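You operate a simulated robot arm through the tools that you are given. There is no shell and no other tool. Be economical: measure what you need, move in short steps, check, and stop when the job is done.

Carry out the task below with a simulated robot arm. There is one attempt and no reset: what you move stays moved.

Task
Put one 35 g portion and one yolk in the LAB cup.
Fine: the cup stays on the slide, pulled out.

Only the result counts: the job must be done as asked and must still hold three seconds after the hand-in. Knocking over, shifting, dropping, spilling or breaking anything else fails it.

Robot
A 7-joint arm with a two-finger parallel gripper, fixed in place. Base frame: the origin is at the foot of the arm, x ahead of it, y to its left, z up; the work surface is at about z = 0. Units: mm, rad, N and s.
With the tool pointing down near the work surface it reaches from about 240 to 620 mm from the base axis. Its first joint turns from -1.152 to 1.152 rad. Payload 2.6 kg.
The tool frame sits at the grasp point between the pads (the TCP): z along the fingers, y along the line on which they close. The tips reach 30 mm beyond it. Largest opening 94 mm; finger width 28, thickness 10; the body of the gripper, 50 by 96 mm, starts 55 mm behind the TCP.
Orientation is that of the tool frame in the base frame, as [roll, pitch, yaw] about the fixed x, y, z axes, in that order (R = Rz(yaw) Ry(pitch) Rx(roll)). With the fingers straight down and closing along the base's y, the tool's x points along the base's -x, its y along +y and its z along -z.

Tools
- The arm moves only by the tool nudge_tool. Its argument "plan" is one flat list of numbers, 7 for each row, row after row: the shift along the tool's x, y, z in units of 30 mm (1.0 is 30 mm), then the turn, a rotation vector about the tool's x, y, z in units of 4 degrees (1.0 is 4 degrees), then the opening, from 0 (shut) to 1 (fully open). In form: [tx, ty, tz, wx, wy, wz, gripper, tx, ty, tz, wx, wy, wz, gripper, ...]. A call has 1 to 20 rows; each row shifts and turns the commanded pose from where the row before left it, along the tool's axes as they then stand. A call with a number of a shift or a turn outside -1 to 1 is refused whole. Each row takes 0.2 s and may step no farther than 50 mm and 0.15 rad from the row before; otherwise, or with a gripper value out of range, the whole call is refused. A pose out of reach is approached as far as the arm can. The call stops where the force on the tool passes 70 N (or 10 N more than at its start, if that is more) or the arm is blocked; 0.2 s more then pass. Each finger travels about 72 mm/s and halts on what it meets, pressing with about 24 N; the grip force reading is that of the motor and also rises with nothing between the fingers. The clock runs only during rows and for 0.2 s after the last one: add rows that do not move to give the fingers time. It gives the time, the measured TCP pose, the force on the tool (base axes), the opening and the grip force at its end, in the units of the frame above (readings bear some noise), with the torque about the TCP (base axes, N m) and any sound that the robot's microphone picked up, and new pictures: "views" is both (left out), scene, wrist or none.
- Cameras (640 x 400 px; columns grow to the right, rows downward): "scene" is fixed at [42.3, 436.4, 566.8]; the picture's right is [-0.70, -0.71, 0.00], its down [-0.40, 0.39, -0.83] and it looks along [0.59, -0.58, -0.55] (base axes); focal length 264 px, centre (320, 200). "wrist" rides on the gripper at [76, 14, -102] in the tool frame; the picture's right is [-0.18, 0.98, 0.00], its down [-0.75, -0.14, -0.64] and it looks along [-0.63, -0.12, 0.77] (tool axes); focal length 243 px, centre (320, 200). There is no depth. A picture from a camera that has moved, and an enlarged one, comes with that camera's place and axes in the base frame and with its lens.
- zoom(camera, box): a new picture of the part [left, top, right, bottom] of that camera's present view, enlarged. No time passes.
- close_job(): hands the job in; it is judged then, once.

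Work in short steps. Places have to be worked out from the pictures, the camera data and where the tool is seen: move nearer, look again, correct. Check each grasp and each placing, and mend what went wrong. You have 120 turns and 200 pictures in all, those below and enlarged ones among them. Open the gripper and draw the arm clear of the work before you hand the job in, unless the task says otherwise; then end with one line.

The tools are called after "Request:" as a command line: name --argument value ..., lists and objects as JSON in quotes. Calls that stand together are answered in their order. nudge_tool: Moves the arm, as the interface text tells. Its arguments: {"type":"object","properties":{"plan":{"type":"array","items":{"type":"number"}},"views":{"type":"string","enum":["both","scene","wrist","none"]}},"required":["plan"]} The other tools are called the same way: zoom (camera, box) takes an enlarged picture of a part of a camera's view; close_job () hands the job in.

At the start:

```text
time_s: 0.0
ee_pos: [281.1, 238.8, 428.7]
tcp_rot: [3.141, 0.001, -3.141]
force: [-0.3, 0.3, -0.3]
wrist_torque: [-0.02, -0.01, -0.02]
gripper_width: 94.1
grasp_force: 0.1
```

scene: 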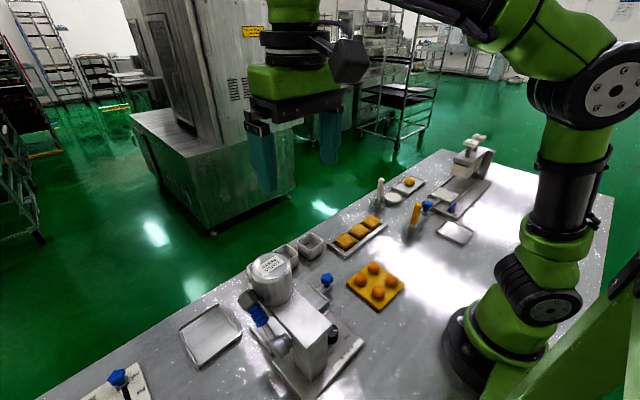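
wrist: 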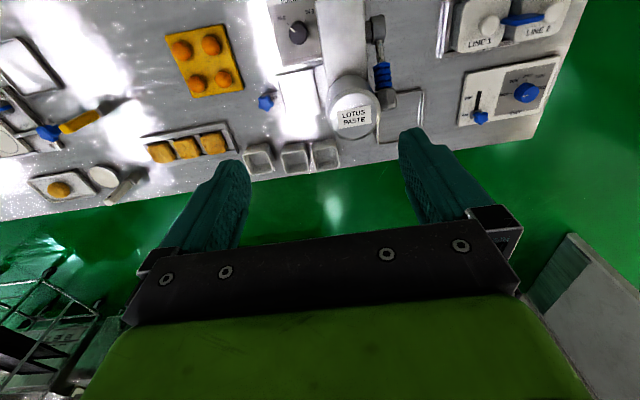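

The scene shows a lotus paste dispenser, yolks on a tray, cups and several controls. I'll zoom in to identify them.

Request:
zoom --camera "wrist" --box '[240, 0, 440, 180]'

Request:
zoom --camera "wrist" --box '[420, 0, 600, 140]'

Request:
zoom --camera "wrist" --box '[0, 20, 250, 220]'

Request:
zoom --camera "scene" --box '[80, 220, 420, 400]'

Request:
zoom --camera "scene" --box '[320, 120, 520, 260]'

```text
2.22 times, centred on (340, 90) of wrist
camera zoom: at [205.7, 252.6, 529.5], right [0.18, 0.98, 0.0], down [0.75, -0.14, 0.64], along [0.63, -0.12, -0.77], focal length 539 px, centre (276, 444)
```

zoom: 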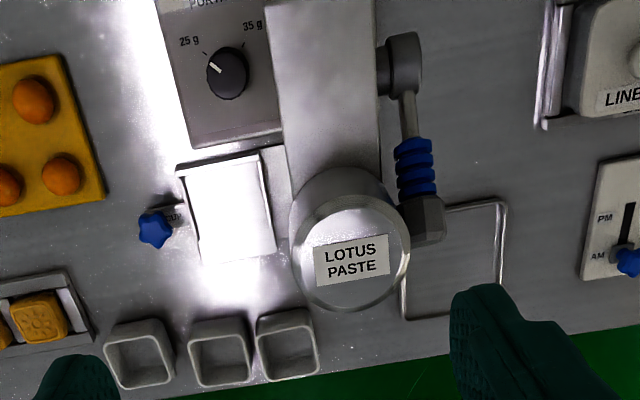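

```text
2.86 times, centred on (510, 70) of wrist
camera zoom: at [205.7, 252.6, 529.5], right [0.18, 0.98, 0.0], down [0.75, -0.14, 0.64], along [0.63, -0.12, -0.77], focal length 693 px, centre (-223, 571)
```

zoom: 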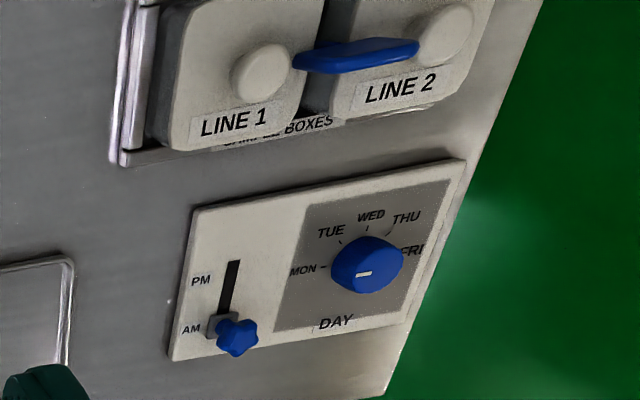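

```text
2.00 times, centred on (125, 120) of wrist
camera zoom: at [205.7, 252.6, 529.5], right [0.18, 0.98, 0.0], down [0.75, -0.14, 0.64], along [0.63, -0.12, -0.77], focal length 485 px, centre (710, 360)
```

zoom: 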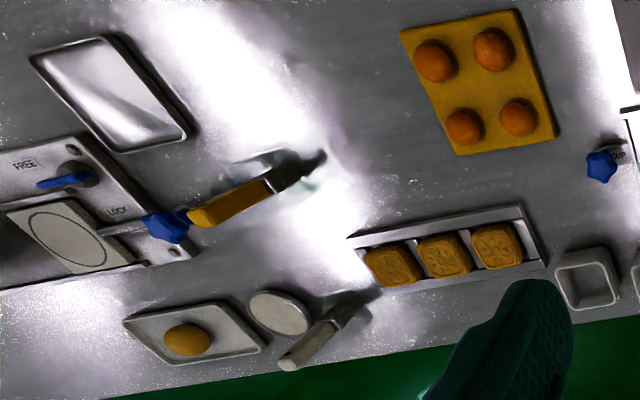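

```text
1.88 times, centred on (250, 310) of scene
camera zoom: at [42.3, 436.4, 566.8], right [-0.7, -0.71, 0.0], down [-0.4, 0.39, -0.83], along [0.59, -0.58, -0.55], focal length 496 px, centre (452, -7)
```

zoom: 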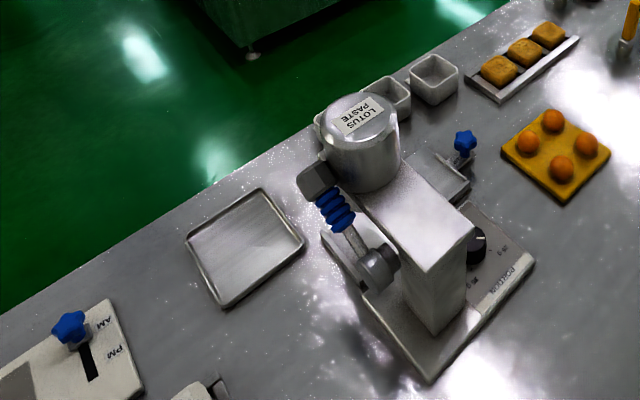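

```text
2.86 times, centred on (420, 190) of scene
camera zoom: at [42.3, 436.4, 566.8], right [-0.7, -0.71, 0.0], down [-0.4, 0.39, -0.83], along [0.59, -0.58, -0.55], focal length 754 px, centre (34, 229)
```

zoom: 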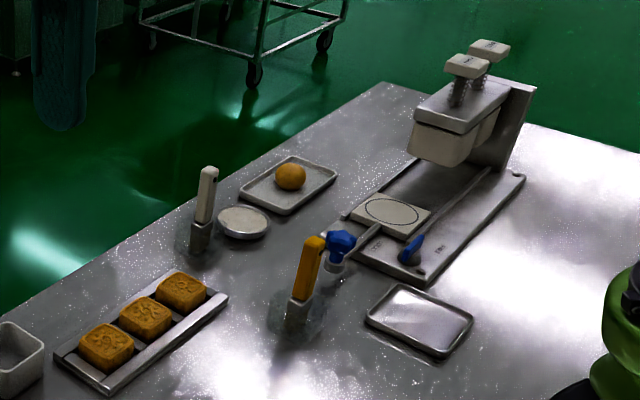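

Three cups stand at the table's far edge. I'll zoom in for labels on them and on the slide and dial.

Request:
zoom --camera "wrist" --box '[235, 130, 355, 185]'

Request:
zoom --camera "scene" --box '[250, 220, 350, 310]'

Request:
zoom --camera "wrist" --box '[245, 0, 345, 120]'

```text
5.33 times, centred on (295, 158) of wrist
camera zoom: at [205.7, 252.6, 529.5], right [0.18, 0.98, 0.0], down [0.75, -0.14, 0.64], along [0.63, -0.12, -0.77], focal length 1294 px, centre (453, 427)
```

zoom: 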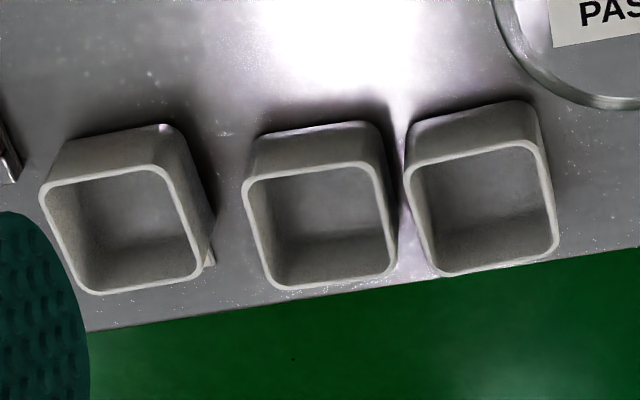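

```text
4.44 times, centred on (300, 265) of scene
camera zoom: at [42.3, 436.4, 566.8], right [-0.7, -0.71, 0.0], down [-0.4, 0.39, -0.83], along [0.59, -0.58, -0.55], focal length 1172 px, centre (409, -89)
```

zoom: 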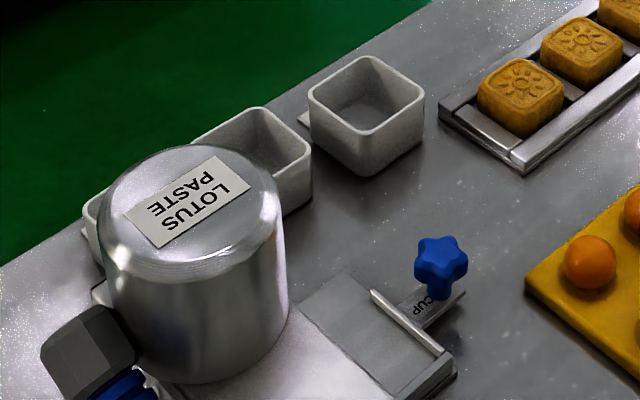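

```text
3.33 times, centred on (295, 60) of wrist
camera zoom: at [205.7, 252.6, 529.5], right [0.18, 0.98, 0.0], down [0.75, -0.14, 0.64], along [0.63, -0.12, -0.77], focal length 809 px, centre (403, 667)
```

zoom: 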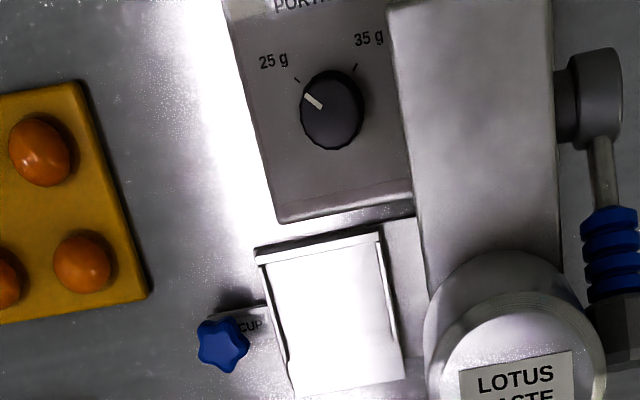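

The cup labels seem to be on the far (+x) side. I'll move out over the cups at a safe height and begin yawing so the wrist camera looks back from the far edge.

Request:
nudge_tool --plan '[-1, -0.53, 0.4, 0, 0, 0, 1, -1, -0.53, 0.4, 0, 0, 0, 1, -1, -0.53, 0.4, 0, 0, 0, 1, -1, -0.53, 0.4, 0, 0, 0, 1, -1, -0.53, 0.4, 0, 0, 0, 1, -1, -0.53, 0.4, 0, 0, 0, 1, -1, -0.53, 0.4, 0, 0, 0, 1, 0, 0, 0, 0, 0, 1, 1, 0, 0, 0, 0, 0, 1, 1, 0, 0, 0, 0, 0, 1, 1, 0, 0, 0, 0, 0, 1, 1, 0, 0, 0, 0, 0, 1, 1, 0, 0, 0, 0, 0, 1, 1, 0, 0, 0, 0, 0, 1, 1, 0, 0, 0, 0, 0, 1, 1, 0, 0, 0, 0, 0, 1, 1, 0, 0, 0, 0, 0, 1, 1, 0, 0, 0, 0, 0, 1, 1, 0, 0, 0, 0, 0, 1, 1]'

```text
time_s: 4.0
ee_pos: [491.0, 127.6, 343.3]
tcp_rot: [3.141, 0.0, 2.304]
force: [0.0, 0.0, 0.0]
wrist_torque: [0.03, -0.01, 0.03]
gripper_width: 94.1
grasp_force: 0.1
camera wrist: at [451.9, 193.5, 445.7], right [0.85, 0.52, 0.0], down [0.4, -0.65, 0.64], along [0.33, -0.55, -0.77], focal length 243 px, centre (320, 200)
```

scene: 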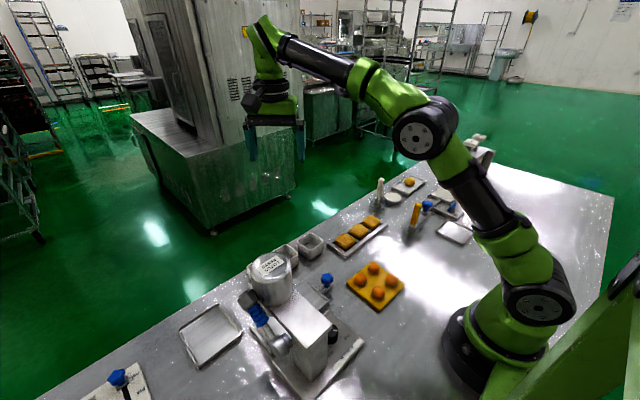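
wrist: 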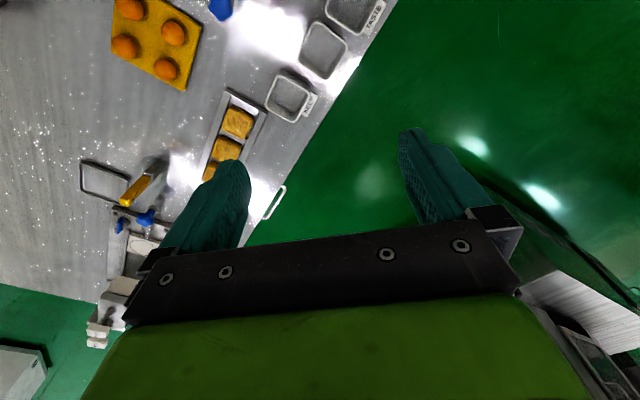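

Labels are now visible on the cups. I'll zoom in.

Request:
zoom --camera "wrist" --box '[250, 0, 400, 130]'

Request:
zoom --camera "wrist" --box '[60, 0, 260, 200]'

```text
3.08 times, centred on (325, 65) of wrist
camera zoom: at [451.9, 193.5, 445.7], right [0.85, 0.52, 0.0], down [0.4, -0.65, 0.64], along [0.33, -0.55, -0.77], focal length 746 px, centre (305, 615)
```

zoom: 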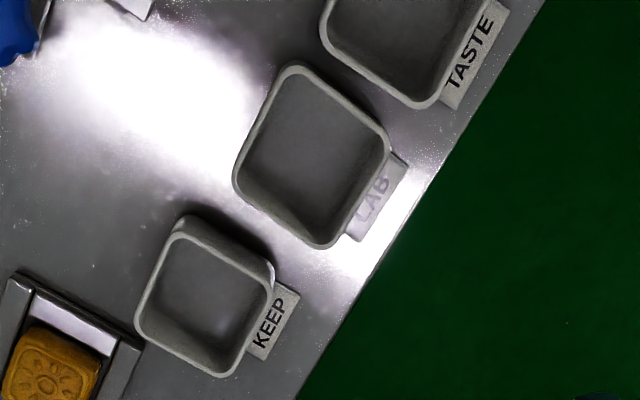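

```text
2.00 times, centred on (160, 100) of wrist
camera zoom: at [451.9, 193.5, 445.7], right [0.85, 0.52, 0.0], down [0.4, -0.65, 0.64], along [0.33, -0.55, -0.77], focal length 485 px, centre (640, 400)
```

zoom: 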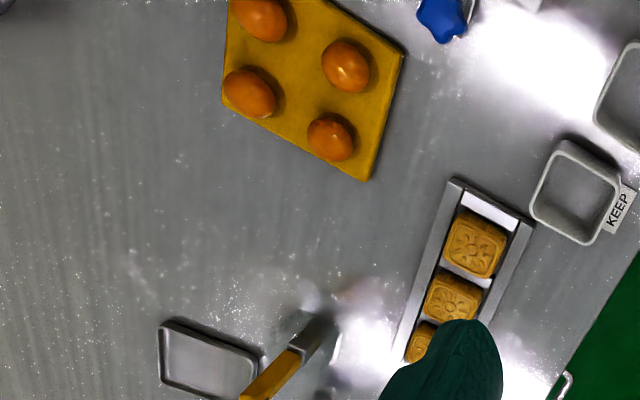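

LAB is the middle cup, at about (484, 143). I'll grip it along x with the camera on the −y side (yaw −90°), so the camera stays clear of the hopper. I'll rotate back first.

Request:
nudge_tool --plan '[0, 0, 0, 0, 0, -1, 1, 0, 0, 0, 0, 0, -1, 1, 0, 0, 0, 0, 0, -1, 1, 0, 0, 0, 0, 0, -1, 1, 0, 0, 0, 0, 0, -1, 1, 0, 0, 0, 0, 0, -1, 1, 0, 0, 0, 0, 0, -1, 1, 0, 0, 0, 0, 0, -1, 1, 0, 0, 0, 0, 0, -1, 1, 0, 0, 0, 0, 0, -1, 1, 0, 0, 0, 0, 0, -1, 1, 0, 0, 0, 0, 0, -1, 1, 0, 0, 0, 0, 0, -1, 1, 0, 0, 0, 0, 0, -1, 1, 0, 0, 0, 0, 0, -1, 1, 0, 0, 0, 0, 0, -1, 1, 0, 0, 0, 0, 0, -1, 1, 0, 0, 0, 0, 0, -1, 1, 0, 0, 0, 0, 0, -1, 1, 0, 0, 0, 0, 0, -1, 1]' --views "none"

Request:
nudge_tool --plan '[0, 0, 0, 0, 0, -1, 1, 0, 0, 0, 0, 0, -1, 1, 0, 0, 0, 0, 0, -1, 1, 0, 0, 0, 0, 0, -1, 1, 0, 0, 0, 0, 0, -1, 1, 0, 0, 0, 0, 0, -1, 1, 0, 0, 0, 0, 0, -1, 1, 0, 0, 0, 0, 0, -1, 1, 0, 0, 0, 0, 0, -1, 1, 0, 0, 0, 0, 0, -1, 1, 0, 0, 0, 0, 0, -1, 1, 0, 0, 0, 0, 0, -1, 1, 0, 0, 0, 0, 0, -1, 1, 0, 0, 0, 0, 0, -1, 1, 0, 0, 0, 0, 0, -0.5, 1]'

```text
time_s: 8.2
ee_pos: [490.8, 128.9, 343.3]
tcp_rot: [3.141, -0.001, -2.581]
force: [0.7, 0.7, 0.9]
wrist_torque: [-0.02, 0.0, -0.01]
gripper_width: 94.2
grasp_force: 0.1
```

```text
time_s: 11.4
ee_pos: [490.9, 128.1, 344.6]
tcp_rot: [3.141, -0.001, -1.57]
force: [-0.1, -0.1, 0.5]
wrist_torque: [-0.01, -0.01, 0.0]
gripper_width: 94.0
grasp_force: 0.0
camera wrist: at [477.4, 51.0, 445.5], right [-0.98, 0.18, 0.0], down [0.14, 0.75, 0.64], along [0.12, 0.63, -0.77], focal length 243 px, centre (320, 200)
```

scene: 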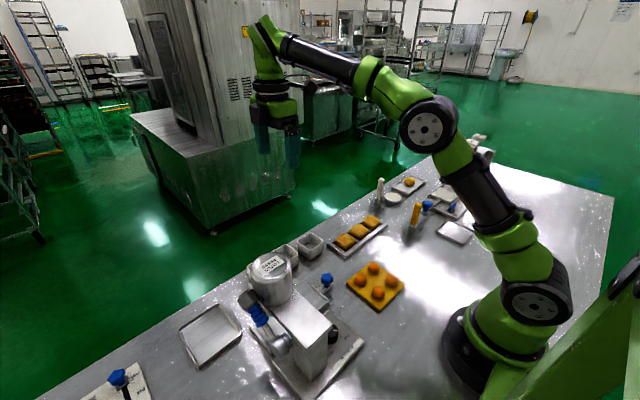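
wrist: 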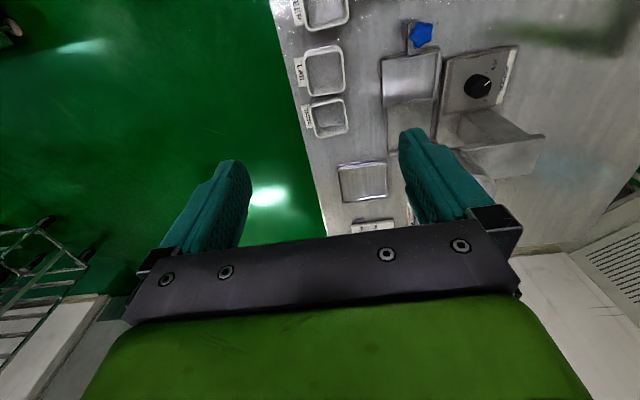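

The rotation works and the dial, slide and cups are in view. I'll zoom for measurements.

Request:
zoom --camera "wrist" --box '[370, 0, 570, 190]'

Request:
zoom --camera "wrist" --box '[280, 0, 400, 150]'

```text
2.11 times, centred on (470, 95) of wrist
camera zoom: at [477.4, 51.0, 445.5], right [-0.98, 0.18, 0.0], down [0.14, 0.75, 0.64], along [0.12, 0.63, -0.77], focal length 511 px, centre (4, 421)
```

zoom: 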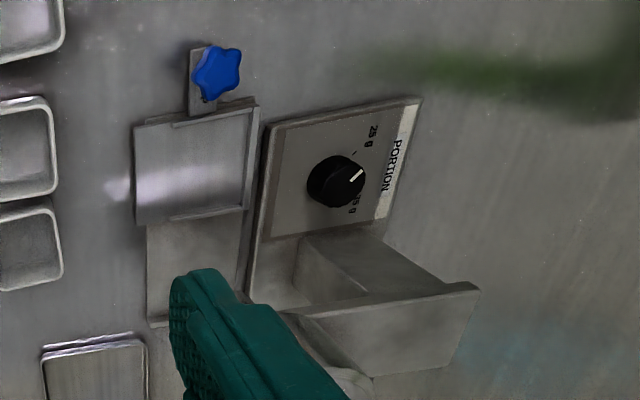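

```text
2.67 times, centred on (340, 75) of wrist
camera zoom: at [477.4, 51.0, 445.5], right [-0.98, 0.18, 0.0], down [0.14, 0.75, 0.64], along [0.12, 0.63, -0.77], focal length 647 px, centre (267, 533)
```

zoom: 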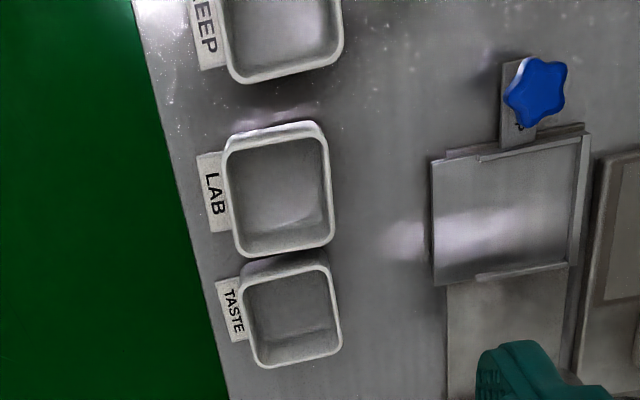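

The dial is at about (245, 208), z about 30. I'll move above its −y side to inspect the dial, slide and column before touching anything.

Request:
nudge_tool --plan '[-0.08, 0.91, 0.35, 0, 0, 0, 1, -0.08, 0.91, 0.35, 0, 0, 0, 1, -0.08, 0.91, 0.35, 0, 0, 0, 1, -0.08, 0.91, 0.35, 0, 0, 0, 1, -0.08, 0.91, 0.35, 0, 0, 0, 1, -0.08, 0.91, 0.35, 0, 0, 0, 1, -0.08, 0.91, 0.35, 0, 0, 0, 1, -0.08, 0.91, 0.35, 0, 0, 0, 1, -0.08, 0.91, 0.35, 0, 0, 0, 1, 0, 0, 0, 0, 0, 0, 1]'

```text
time_s: 13.6
ee_pos: [245.7, 148.8, 246.9]
tcp_rot: [3.141, -0.001, -1.566]
force: [-0.3, 0.0, -0.1]
wrist_torque: [0.01, 0.0, 0.0]
gripper_width: 94.0
grasp_force: 0.1
camera wrist: at [231.9, 71.7, 349.5], right [-0.98, 0.18, 0.0], down [0.14, 0.75, 0.64], along [0.12, 0.63, -0.77], focal length 243 px, centre (320, 200)
```

scene: 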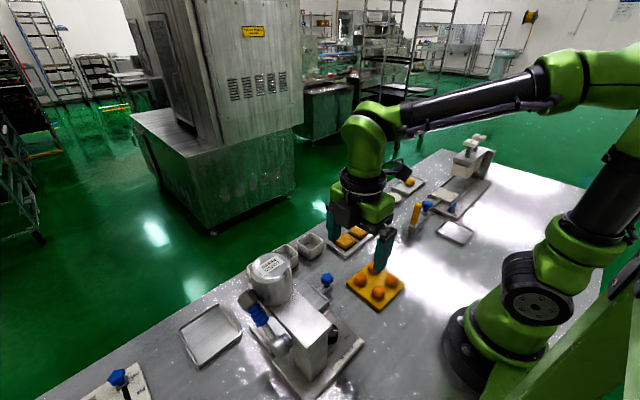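
wrist: 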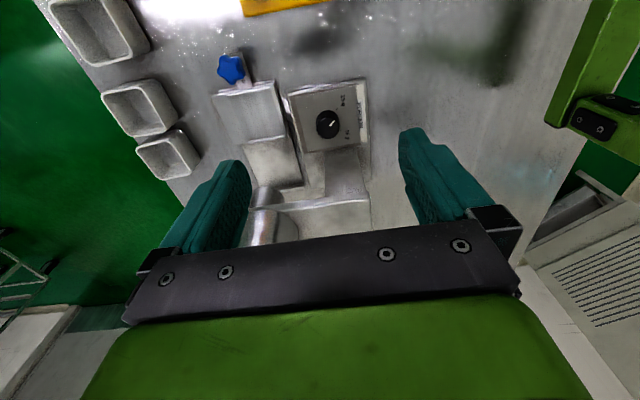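

Request:
zoom --camera "wrist" --box '[200, 40, 400, 245]'

Request:
zoom --camera "wrist" --box '[280, 70, 380, 150]'

Request:
zoom --camera "scene" --box '[230, 240, 380, 400]'

```text
1.95 times, centred on (300, 142) of wrist
camera zoom: at [231.9, 71.7, 349.5], right [-0.98, 0.18, 0.0], down [0.14, 0.75, 0.64], along [0.12, 0.63, -0.77], focal length 473 px, centre (359, 312)
```

zoom: 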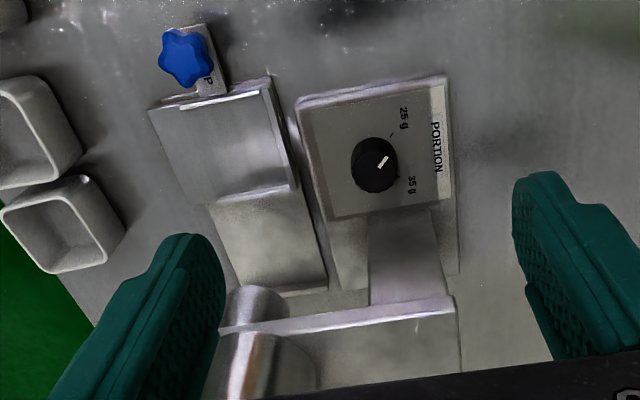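

```text
5.00 times, centred on (330, 110) of wrist
camera zoom: at [231.9, 71.7, 349.5], right [-0.98, 0.18, 0.0], down [0.14, 0.75, 0.64], along [0.12, 0.63, -0.77], focal length 1213 px, centre (270, 650)
```

zoom: 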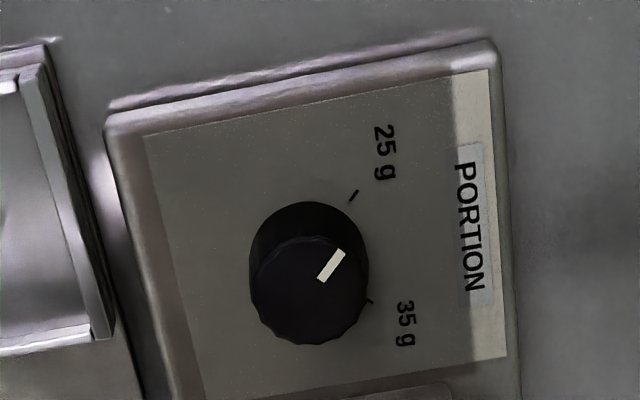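

```text
2.50 times, centred on (305, 320) of scene
camera zoom: at [42.3, 436.4, 566.8], right [-0.7, -0.71, 0.0], down [-0.4, 0.39, -0.83], along [0.59, -0.58, -0.55], focal length 659 px, centre (358, -100)
```

zoom: 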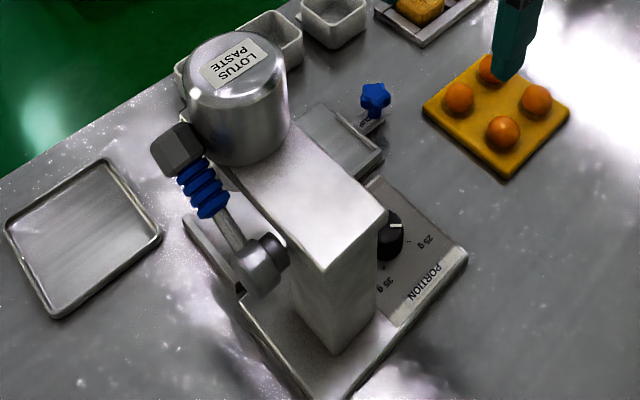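

The knob's top centre is at about (245.6, 209, 35), with the panel at z 13 and the column face at y about 255. Going 25 g to 35 g means about 90° clockwise, so I'll do three 30° strokes to keep the gripper body off the column. First I'll hover above the knob with yaw −75°.

Request:
nudge_tool --plan '[-1, 0, 0.4, 0, 0, 0, 0.6, -1, 0, 0.4, 0, 0, 0, 0.6, 0, 0, 0.8, 0, 0, -1, 0.6, 0, 0, 0.8, 0, 0, -1, 0.6, 0, 0, 0.8, 0, 0, -1, 0.6, 0, 0, 0.8, 0, 0, -0.75, 0.6, 0, 0, 0.6, 0, 0, 0, 0.6, 0, 0, 0, 0, 0, 0, 0.6]'

Request:
zoom --camera "scene" --box '[240, 200, 400, 360]'

```text
time_s: 15.4
ee_pos: [246.4, 210.1, 111.9]
tcp_rot: [3.14, -0.001, -1.307]
force: [0.3, -0.2, 0.1]
wrist_torque: [0.03, -0.03, 0.01]
gripper_width: 56.3
grasp_force: 0.1
camera wrist: at [252.7, 131.8, 212.8], right [-1.0, -0.08, 0.0], down [-0.06, 0.76, 0.64], along [-0.05, 0.64, -0.77], focal length 243 px, centre (320, 200)
```

scene: 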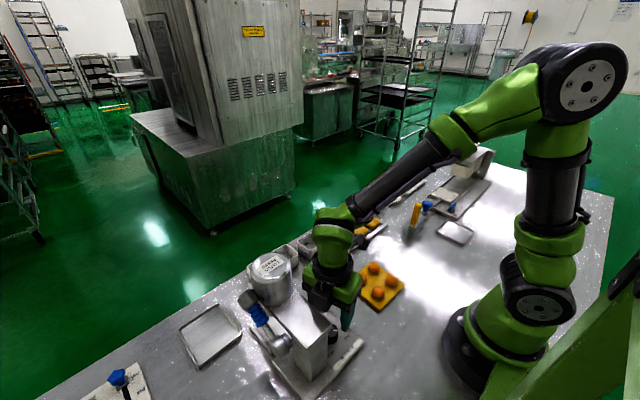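
wrist: 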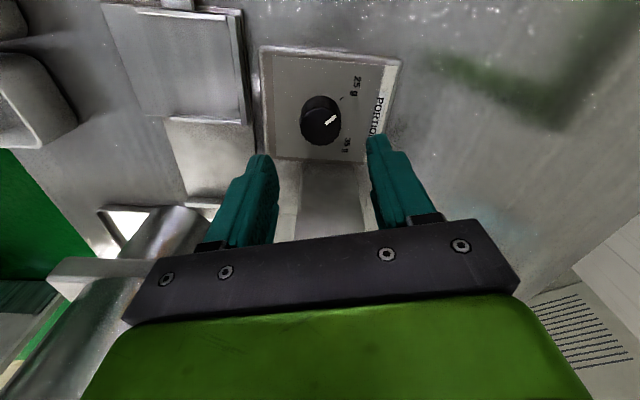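

```text
2.50 times, centred on (320, 280) of scene
camera zoom: at [42.3, 436.4, 566.8], right [-0.7, -0.71, 0.0], down [-0.4, 0.39, -0.83], along [0.59, -0.58, -0.55], focal length 659 px, centre (320, 0)
```

zoom: 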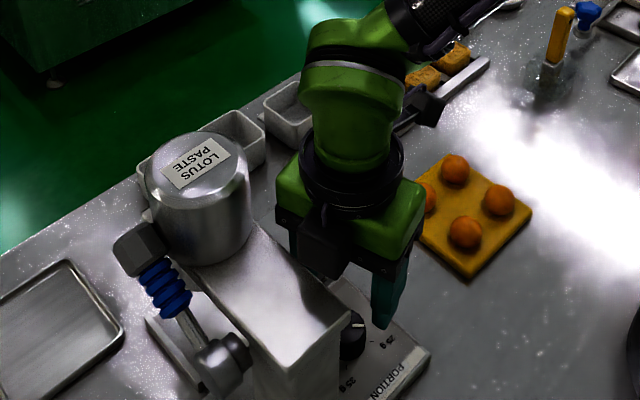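

The dial looks roughly centred, perhaps 3 mm toward −y. I'll adjust, descend to TCP z about 52 and check.

Request:
nudge_tool --plan '[0.1, 0, 0.5, 0, 0, 0, 0.6, 0, 0, 0.5, 0, 0, 0, 0.6, 0, 0, 0.5, 0, 0, 0, 0.6, 0, 0, 0.5, 0, 0, 0, 0.6, 0, 0, 0, 0, 0, 0, 0.6]'

Request:
zoom --camera "scene" --box '[240, 240, 400, 380]'

```text
time_s: 16.0
ee_pos: [247.7, 207.6, 90.7]
tcp_rot: [-3.135, 0.001, -1.306]
force: [-5.0, -6.1, 12.5]
wrist_torque: [0.82, 0.05, 0.33]
gripper_width: 56.4
grasp_force: 0.1
stopped in row 2: the force on the tool passed its limit at 132 N (the readings are from after the stop); the commanded pose is now the measured one
camera wrist: at [252.7, 129.2, 191.3], right [-1.0, -0.08, -0.01], down [-0.07, 0.76, 0.64], along [-0.05, 0.64, -0.77], focal length 243 px, centre (320, 200)
```

scene: 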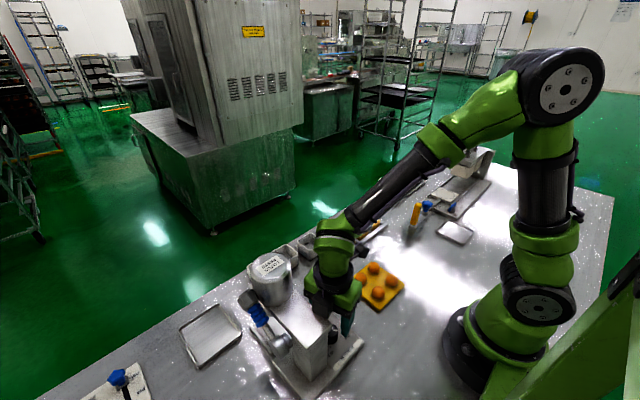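
wrist: 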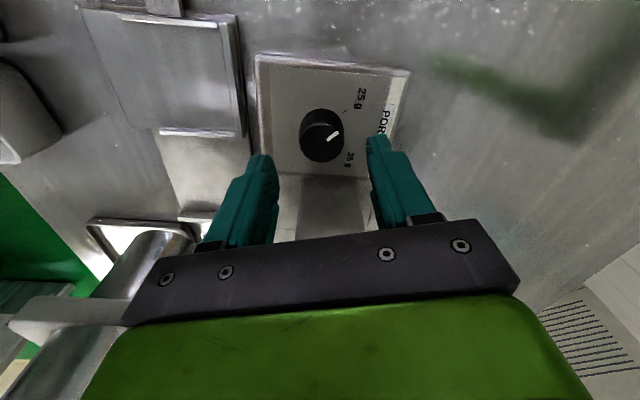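

```text
2.86 times, centred on (320, 310) of scene
camera zoom: at [42.2, 436.4, 566.9], right [-0.7, -0.71, 0.0], down [-0.39, 0.39, -0.83], along [0.59, -0.58, -0.55], focal length 754 px, centre (320, -114)
```

zoom: 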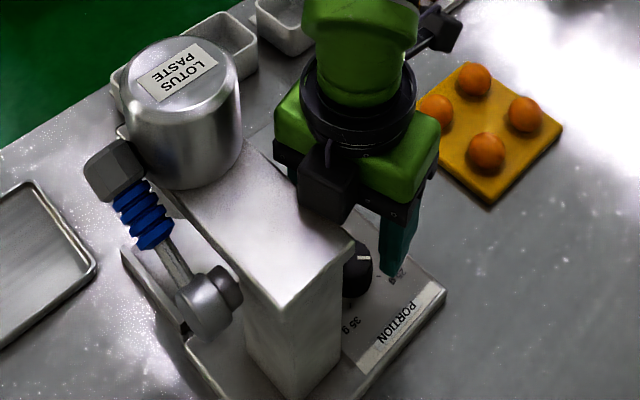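

The gripper body touched the beam top: it sits at z about 146 with its face at y about 240, nearer than I judged. I'll lift clear and tilt the tool 30°, leaning the body toward −y, so only the fingers come near the beam.

Request:
nudge_tool --plan '[0, 0, -0.7, 0, 0, 0, 0.6, 0, 0, -0.7, 0, 0, 0, 0.6, 0.2, 0, 0, 0, 0, 0.93, 0.6, 0, 0, 0, 0, 0, 0.93, 0.6, 0, 0, 0, 0, 0, 0.93, 0.6, 0, 0, 0, 0, 0, 0.93, 0.6, 0, 0, 0, 0, -0.94, 0, 0.6, 0, 0, 0, 0, -0.94, 0, 0.6, 0, 0, 0, 0, -0.94, 0, 0.6, 0, 0, 0, 0, -0.94, 0, 0.6, 0, 0, 0, 0, -0.94, 0, 0.6, 0, 0, 0, 0, -0.94, 0, 0.6, 0, 0, 0, 0, -0.94, 0, 0.6, 0, 0, 0, 0, -0.94, 0, 0.6, 0, 0, 0, -0.47, 0, -0.81, 0.6, 0, 0, 0, -0.47, 0, -0.81, 0.6, 0, 0, 0, -0.47, 0, -0.81, 0.6, 0, 0, 0, -0.47, 0, -0.81, 0.6, 0, 0, 0, 0, 0, 0, 0.6]'

Request:
zoom --camera "scene" --box '[240, 240, 400, 380]'

```text
time_s: 20.0
ee_pos: [248.8, 201.8, 131.1]
tcp_rot: [-3.135, 0.526, -1.3]
force: [-0.4, 0.1, -0.6]
wrist_torque: [0.04, 0.04, 0.02]
gripper_width: 56.3
grasp_force: 0.1
camera wrist: at [266.2, 83.7, 180.6], right [-0.99, -0.11, 0.09], down [0.04, 0.35, 0.93], along [-0.13, 0.93, -0.35], focal length 243 px, centre (320, 200)
```

scene: 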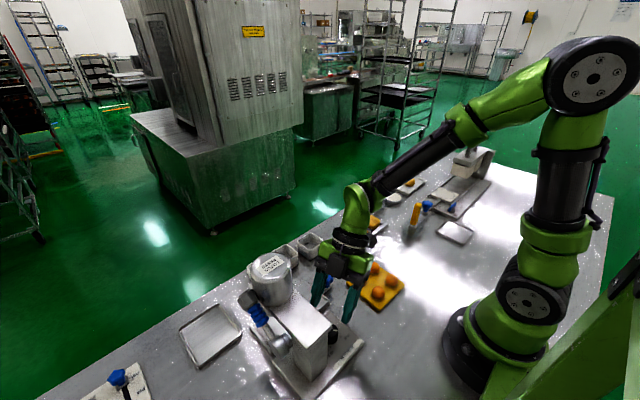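
wrist: 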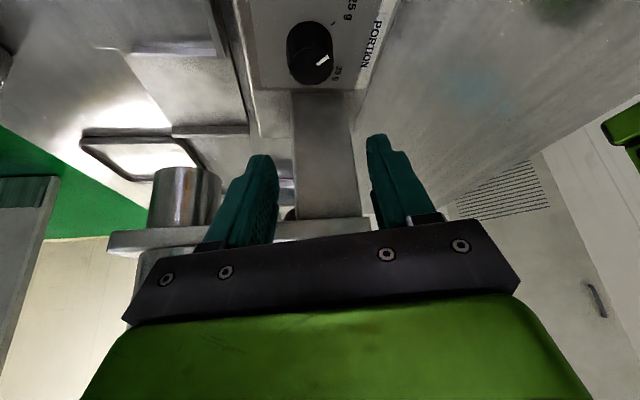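

```text
2.86 times, centred on (320, 310) of scene
camera zoom: at [42.3, 436.4, 566.8], right [-0.7, -0.71, 0.0], down [-0.4, 0.39, -0.83], along [0.59, -0.58, -0.55], focal length 754 px, centre (320, -114)
```

zoom: 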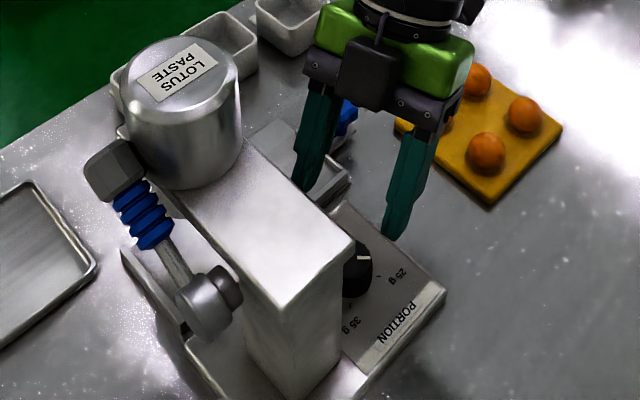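

The geometry looks good. I'll descend vertically, closing the last part slowly.

Request:
nudge_tool --plan '[0.34, 0, 0.59, 0, 0, 0, 0.6, 0.34, 0, 0.59, 0, 0, 0, 0.6, 0.34, 0, 0.59, 0, 0, 0, 0.6, 0.15, 0, 0.25, 0, 0, 0, 0.6, 0, 0, 0, 0, 0, 0, 0.6]'

Request:
zoom --camera "scene" --box '[270, 260, 390, 380]'

```text
time_s: 21.2
ee_pos: [247.2, 200.5, 61.2]
tcp_rot: [-3.136, 0.526, -1.302]
force: [1.2, -0.3, -0.6]
wrist_torque: [-0.03, 0.01, 0.01]
gripper_width: 56.6
grasp_force: 0.0
camera wrist: at [265.6, 83.7, 110.4], right [-0.99, -0.11, 0.09], down [0.04, 0.35, 0.93], along [-0.13, 0.93, -0.35], focal length 243 px, centre (320, 200)
```

scene: 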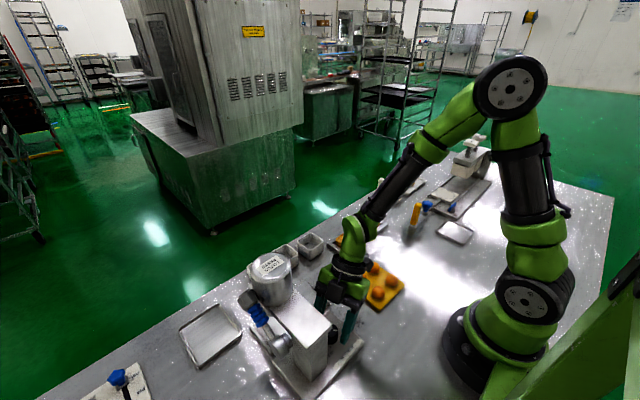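
wrist: 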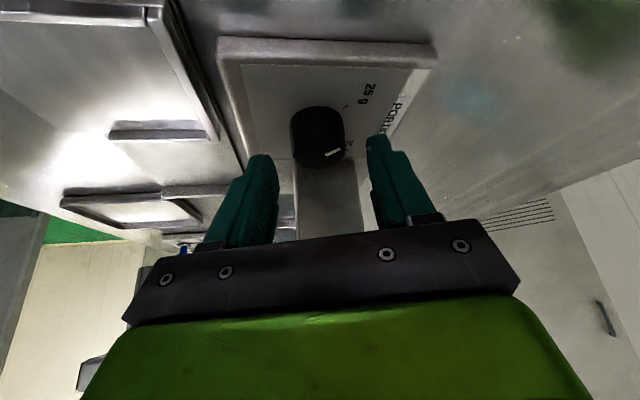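

```text
3.33 times, centred on (330, 320) of scene
camera zoom: at [42.3, 436.4, 566.8], right [-0.7, -0.71, 0.0], down [-0.4, 0.39, -0.83], along [0.59, -0.58, -0.55], focal length 879 px, centre (287, -200)
```

zoom: 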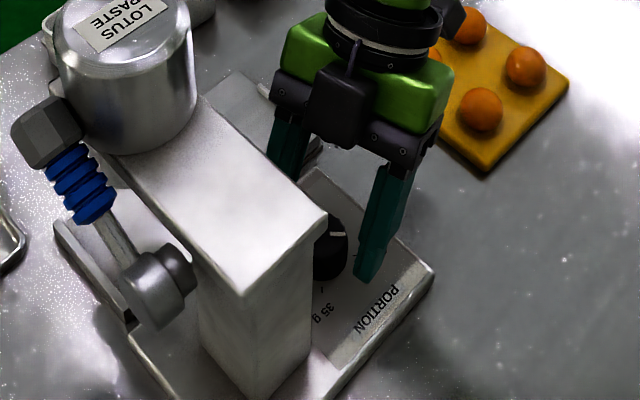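

The knob lies between the fingers at about (246, 205.5). I'll descend the last 12 mm and close on it.

Request:
nudge_tool --plan '[0.16, 0, 0.18, 0, 0, 0, 0.6, 0.1, 0, 0.15, 0, 0, 0, 0.6, 0, 0, 0, 0, 0, 0, 0.6, 0, 0, 0, 0, 0, 0, 0.2, 0, 0, 0, 0, 0, 0, 0.2, 0, 0, 0, 0, 0, 0, 0.2]'

Request:
zoom --camera "wrist" --box '[220, 60, 440, 240]'

```text
time_s: 22.6
ee_pos: [246.8, 199.4, 48.5]
tcp_rot: [-3.136, 0.526, -1.302]
force: [0.1, -1.7, -0.3]
wrist_torque: [0.01, 0.13, 0.0]
gripper_width: 31.9
grasp_force: 45.0
camera wrist: at [265.5, 81.5, 98.4], right [-0.99, -0.1, 0.09], down [0.04, 0.35, 0.93], along [-0.13, 0.93, -0.35], focal length 243 px, centre (320, 200)
```

scene: 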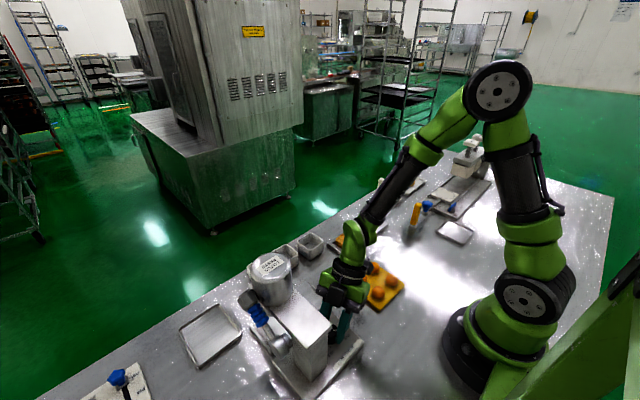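
wrist: 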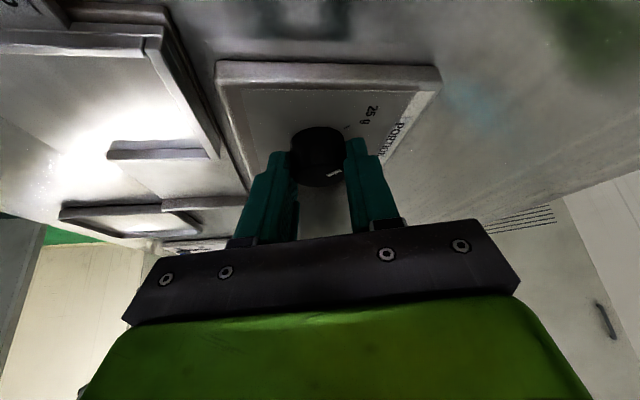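

```text
2.22 times, centred on (330, 150) of wrist
camera zoom: at [265.5, 81.5, 98.4], right [-0.99, -0.1, 0.09], down [0.04, 0.35, 0.93], along [-0.13, 0.93, -0.35], focal length 539 px, centre (298, 311)
```

zoom: 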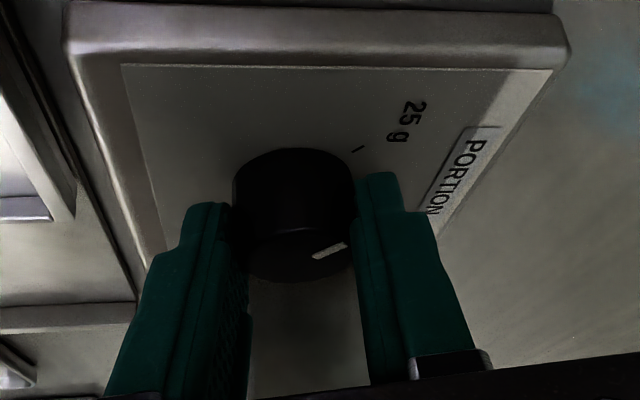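

Gripped at 31.9 mm. I'll turn 30° clockwise about the knob axis.

Request:
nudge_tool --plan '[0, 0.014, 0, 0.47, 0, 0.81, 0.2, 0, 0.014, 0, 0.47, 0, 0.81, 0.2, 0, 0.014, 0, 0.47, 0, 0.81, 0.2, 0, 0.014, 0, 0.47, 0, 0.81, 0.2, 0, 0.014, 0, 0.47, 0, 0.81, 0.2, 0, 0.014, 0, 0.47, 0, 0.81, 0.2, 0, 0.014, 0, 0.47, 0, 0.81, 0.2, 0, 0.014, 0, 0.47, 0, 0.81, 0.2, 0, 0, 0, 0, 0, 0, 0.2]' --views "wrist"

Request:
zoom --camera "wrist" --box '[220, 60, 440, 240]'

```text
time_s: 24.6
ee_pos: [244.3, 200.4, 48.4]
tcp_rot: [-3.141, 0.527, -1.827]
force: [-7.5, 7.5, -31.7]
wrist_torque: [-0.06, 0.25, 0.07]
gripper_width: 32.3
grasp_force: 45.0
camera wrist: at [200.8, 89.6, 97.5], right [-0.91, 0.4, 0.09], down [0.22, 0.28, 0.93], along [0.35, 0.87, -0.35], focal length 243 px, centre (320, 200)
```

wrist: 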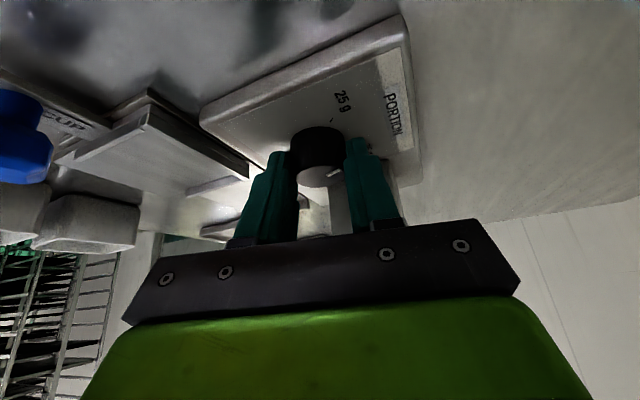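

```text
2.22 times, centred on (330, 150) of wrist
camera zoom: at [200.8, 89.6, 97.5], right [-0.91, 0.4, 0.09], down [0.22, 0.28, 0.93], along [0.35, 0.87, -0.35], focal length 539 px, centre (298, 311)
```

zoom: 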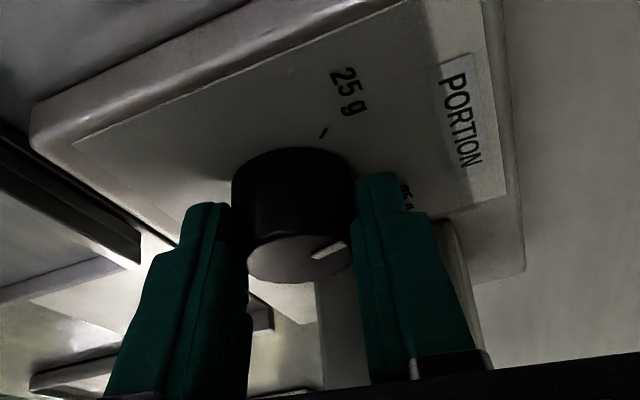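

The pointer turns with the fingers. With the tilt there is room to continue, so I'll turn another 30°.

Request:
nudge_tool --plan '[0.015, 0.014, 0.025, 0.47, 0, 0.81, 0.2, 0, 0.014, 0, 0.47, 0, 0.81, 0.2, 0, 0.014, 0, 0.47, 0, 0.81, 0.2, 0, 0.014, 0, 0.47, 0, 0.81, 0.2, 0, 0.014, 0, 0.47, 0, 0.81, 0.2, 0, 0.014, 0, 0.47, 0, 0.81, 0.2, 0, 0.014, 0, 0.47, 0, 0.81, 0.2, 0, 0.014, 0, 0.47, 0, 0.81, 0.2, 0, 0, 0, 0, 0, 0, 0.2]'

Request:
zoom --camera "wrist" --box '[220, 60, 440, 240]'

```text
time_s: 25.7
ee_pos: [244.6, 205.0, 47.5]
tcp_rot: [3.138, 0.524, -2.086]
force: [-6.4, -7.6, 16.5]
wrist_torque: [-0.26, -0.07, 0.03]
gripper_width: 32.0
grasp_force: 45.0
out of reach, approached as far as the arm can: row 3, 4, 5
stopped in row 5: the force on the tool passed its limit at 110 N (the readings are from after the stop); the commanded pose is now the measured one
camera wrist: at [174.7, 108.6, 96.7], right [-0.78, 0.62, 0.1], down [0.29, 0.22, 0.93], along [0.56, 0.75, -0.35], focal length 243 px, centre (320, 200)
```

scene: 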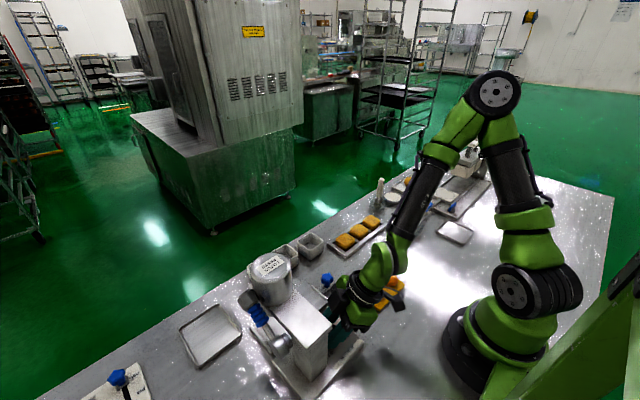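
wrist: 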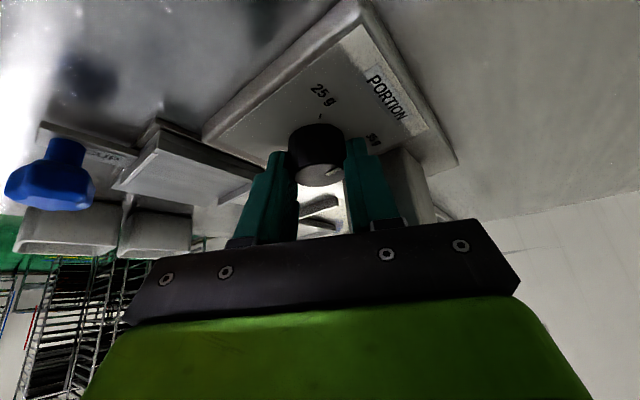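

```text
2.22 times, centred on (330, 150) of wrist
camera zoom: at [174.7, 108.6, 96.7], right [-0.78, 0.62, 0.1], down [0.29, 0.22, 0.93], along [0.56, 0.75, -0.35], focal length 539 px, centre (298, 311)
```

zoom: 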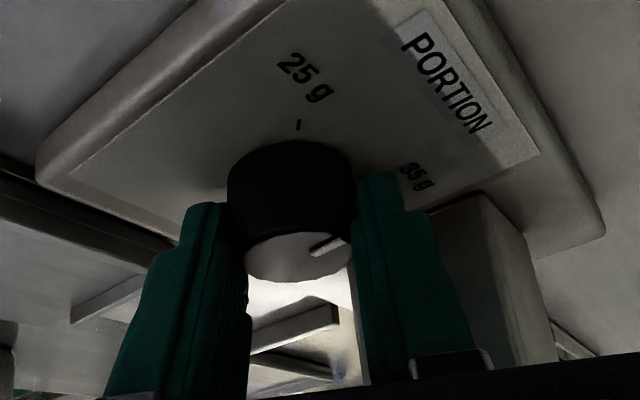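

The arm reached its limit after about 45° of turning and the pointer followed. I'll release, lift, rotate back 45° and regrip.

Request:
nudge_tool --plan '[0, 0, 0, 0, 0, 0, 0.6, 0, 0, 0, 0, 0, 0, 0.6, -0.25, 0, -0.43, 0, 0, 0, 0.6, -0.25, 0, -0.43, 0, 0, 0, 0.6, 0, 0, 0, -0.47, 0, -0.81, 0.6, 0, 0, 0, -0.47, 0, -0.81, 0.6, 0, 0, 0, -0.47, 0, -0.81, 0.6, 0, 0, 0, -0.47, 0, -0.81, 0.6, 0, 0, 0, -0.47, 0, -0.81, 0.6, 0, 0, 0, -0.47, 0, -0.81, 0.6, 0, 0, 0, -0.47, 0, -0.81, 0.6, 0, 0, 0, -0.47, 0, -0.81, 0.6, 0, 0, 0, -0.47, 0, -0.81, 0.6, 0, 0, 0, -0.47, 0, -0.81, 0.6, 0, 0, 0, -0.47, 0, -0.81, 0.6, 0, 0, 0, -0.47, 0, -0.81, 0.6, 0, 0, 0, 0, 0, 0, 0.6]' --views "wrist"

Request:
zoom --camera "wrist" --box '[220, 60, 440, 240]'

```text
time_s: 29.3
ee_pos: [244.1, 206.0, 76.3]
tcp_rot: [3.136, 0.528, -1.303]
force: [-0.3, 0.4, 0.6]
wrist_torque: [-0.01, -0.01, -0.01]
gripper_width: 56.8
grasp_force: 0.0
camera wrist: at [262.9, 87.0, 125.9], right [-0.99, -0.11, 0.1], down [0.05, 0.36, 0.93], along [-0.14, 0.93, -0.35], focal length 243 px, centre (320, 200)
```

wrist: 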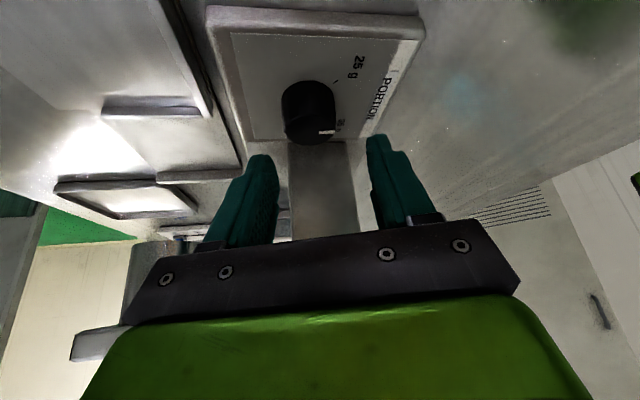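

```text
2.22 times, centred on (330, 150) of wrist
camera zoom: at [262.9, 87.0, 125.9], right [-0.99, -0.11, 0.1], down [0.05, 0.36, 0.93], along [-0.14, 0.93, -0.35], focal length 539 px, centre (298, 311)
```

zoom: 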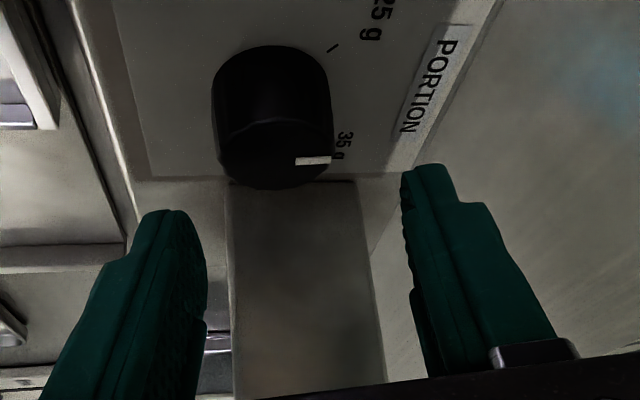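

The knob is halfway. I'll realign, rotate back 7.5° more, descend and grip again.

Request:
nudge_tool --plan '[0.2, -0.03, -0.12, -0.47, 0, -0.81, 0.6, 0, 0, 0, -0.47, 0, -0.81, 0.6, 0.24, 0, 0.4, 0, 0, 0, 0.6, 0.24, 0, 0.4, 0, 0, 0, 0.6, 0, 0, 0, 0, 0, 0, 0.6, 0, 0, 0, 0, 0, 0, 0.2, 0, 0, 0, 0, 0, 0, 0.2, 0, 0, 0, 0, 0, 0, 0.2]' --views "wrist"

```text
time_s: 31.1
ee_pos: [250.3, 197.1, 49.6]
tcp_rot: [-3.137, 0.525, -1.169]
force: [21.2, 13.9, -16.8]
wrist_torque: [0.12, -0.59, -0.29]
gripper_width: 31.9
grasp_force: 44.7
camera wrist: at [283.0, 83.0, 98.0], right [-0.97, -0.24, 0.09], down [0.0, 0.36, 0.93], along [-0.25, 0.9, -0.35], focal length 243 px, centre (320, 200)
```

wrist: 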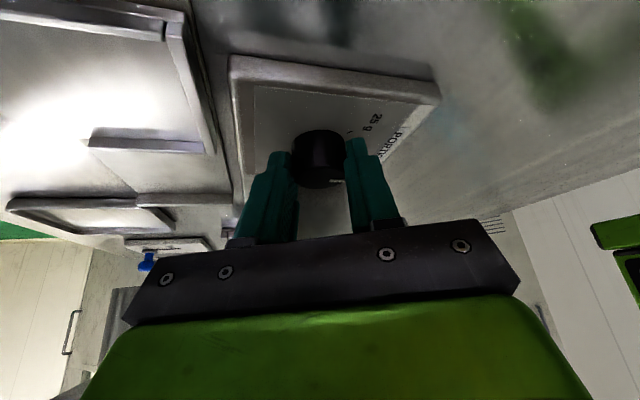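

Gripped, with a little side load that I'll relieve. Then I'll rotate 45° more.

Request:
nudge_tool --plan '[0, -0.07, 0, 0, 0, 0, 0.2, 0, 0.014, 0, 0.47, 0, 0.81, 0.2, 0, 0.014, 0, 0.47, 0, 0.81, 0.2, 0, 0.014, 0, 0.47, 0, 0.81, 0.2, 0, 0.014, 0, 0.47, 0, 0.81, 0.2, 0, 0.014, 0, 0.47, 0, 0.81, 0.2, 0, 0.014, 0, 0.47, 0, 0.81, 0.2, 0, 0.014, 0, 0.47, 0, 0.81, 0.2, 0, 0.014, 0, 0.47, 0, 0.81, 0.2, 0, 0.014, 0, 0.47, 0, 0.81, 0.2, 0, 0.014, 0, 0.47, 0, 0.81, 0.2, 0, 0.014, 0, 0.47, 0, 0.81, 0.2, 0, 0.014, 0, 0.47, 0, 0.81, 0.2, 0, 0, 0, 0, 0, 0, 0.2]' --views "wrist"

Request:
zoom --camera "wrist" --box '[220, 60, 440, 240]'

```text
time_s: 34.1
ee_pos: [242.8, 198.4, 48.4]
tcp_rot: [3.132, 0.519, -1.958]
force: [-24.5, -20.1, 30.7]
wrist_torque: [-0.48, 0.85, 0.14]
gripper_width: 32.2
grasp_force: 45.1
camera wrist: at [186.5, 94.1, 98.3], right [-0.85, 0.51, 0.1], down [0.26, 0.26, 0.93], along [0.45, 0.82, -0.35], focal length 243 px, centre (320, 200)
```

wrist: 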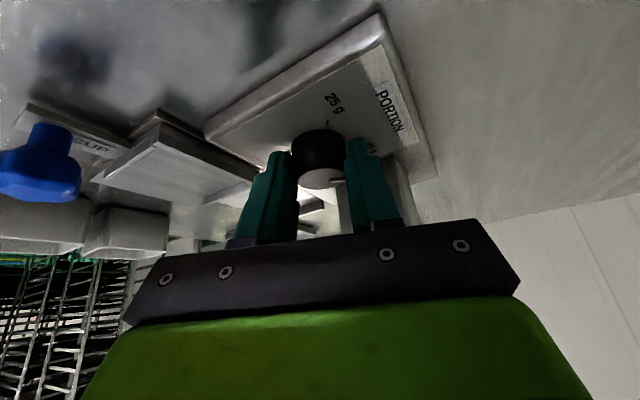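

```text
2.22 times, centred on (330, 150) of wrist
camera zoom: at [186.5, 94.1, 98.3], right [-0.85, 0.51, 0.1], down [0.26, 0.26, 0.93], along [0.45, 0.82, -0.35], focal length 539 px, centre (298, 311)
```

zoom: 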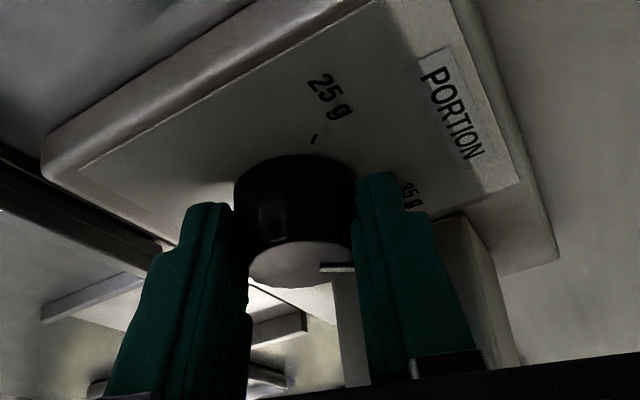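

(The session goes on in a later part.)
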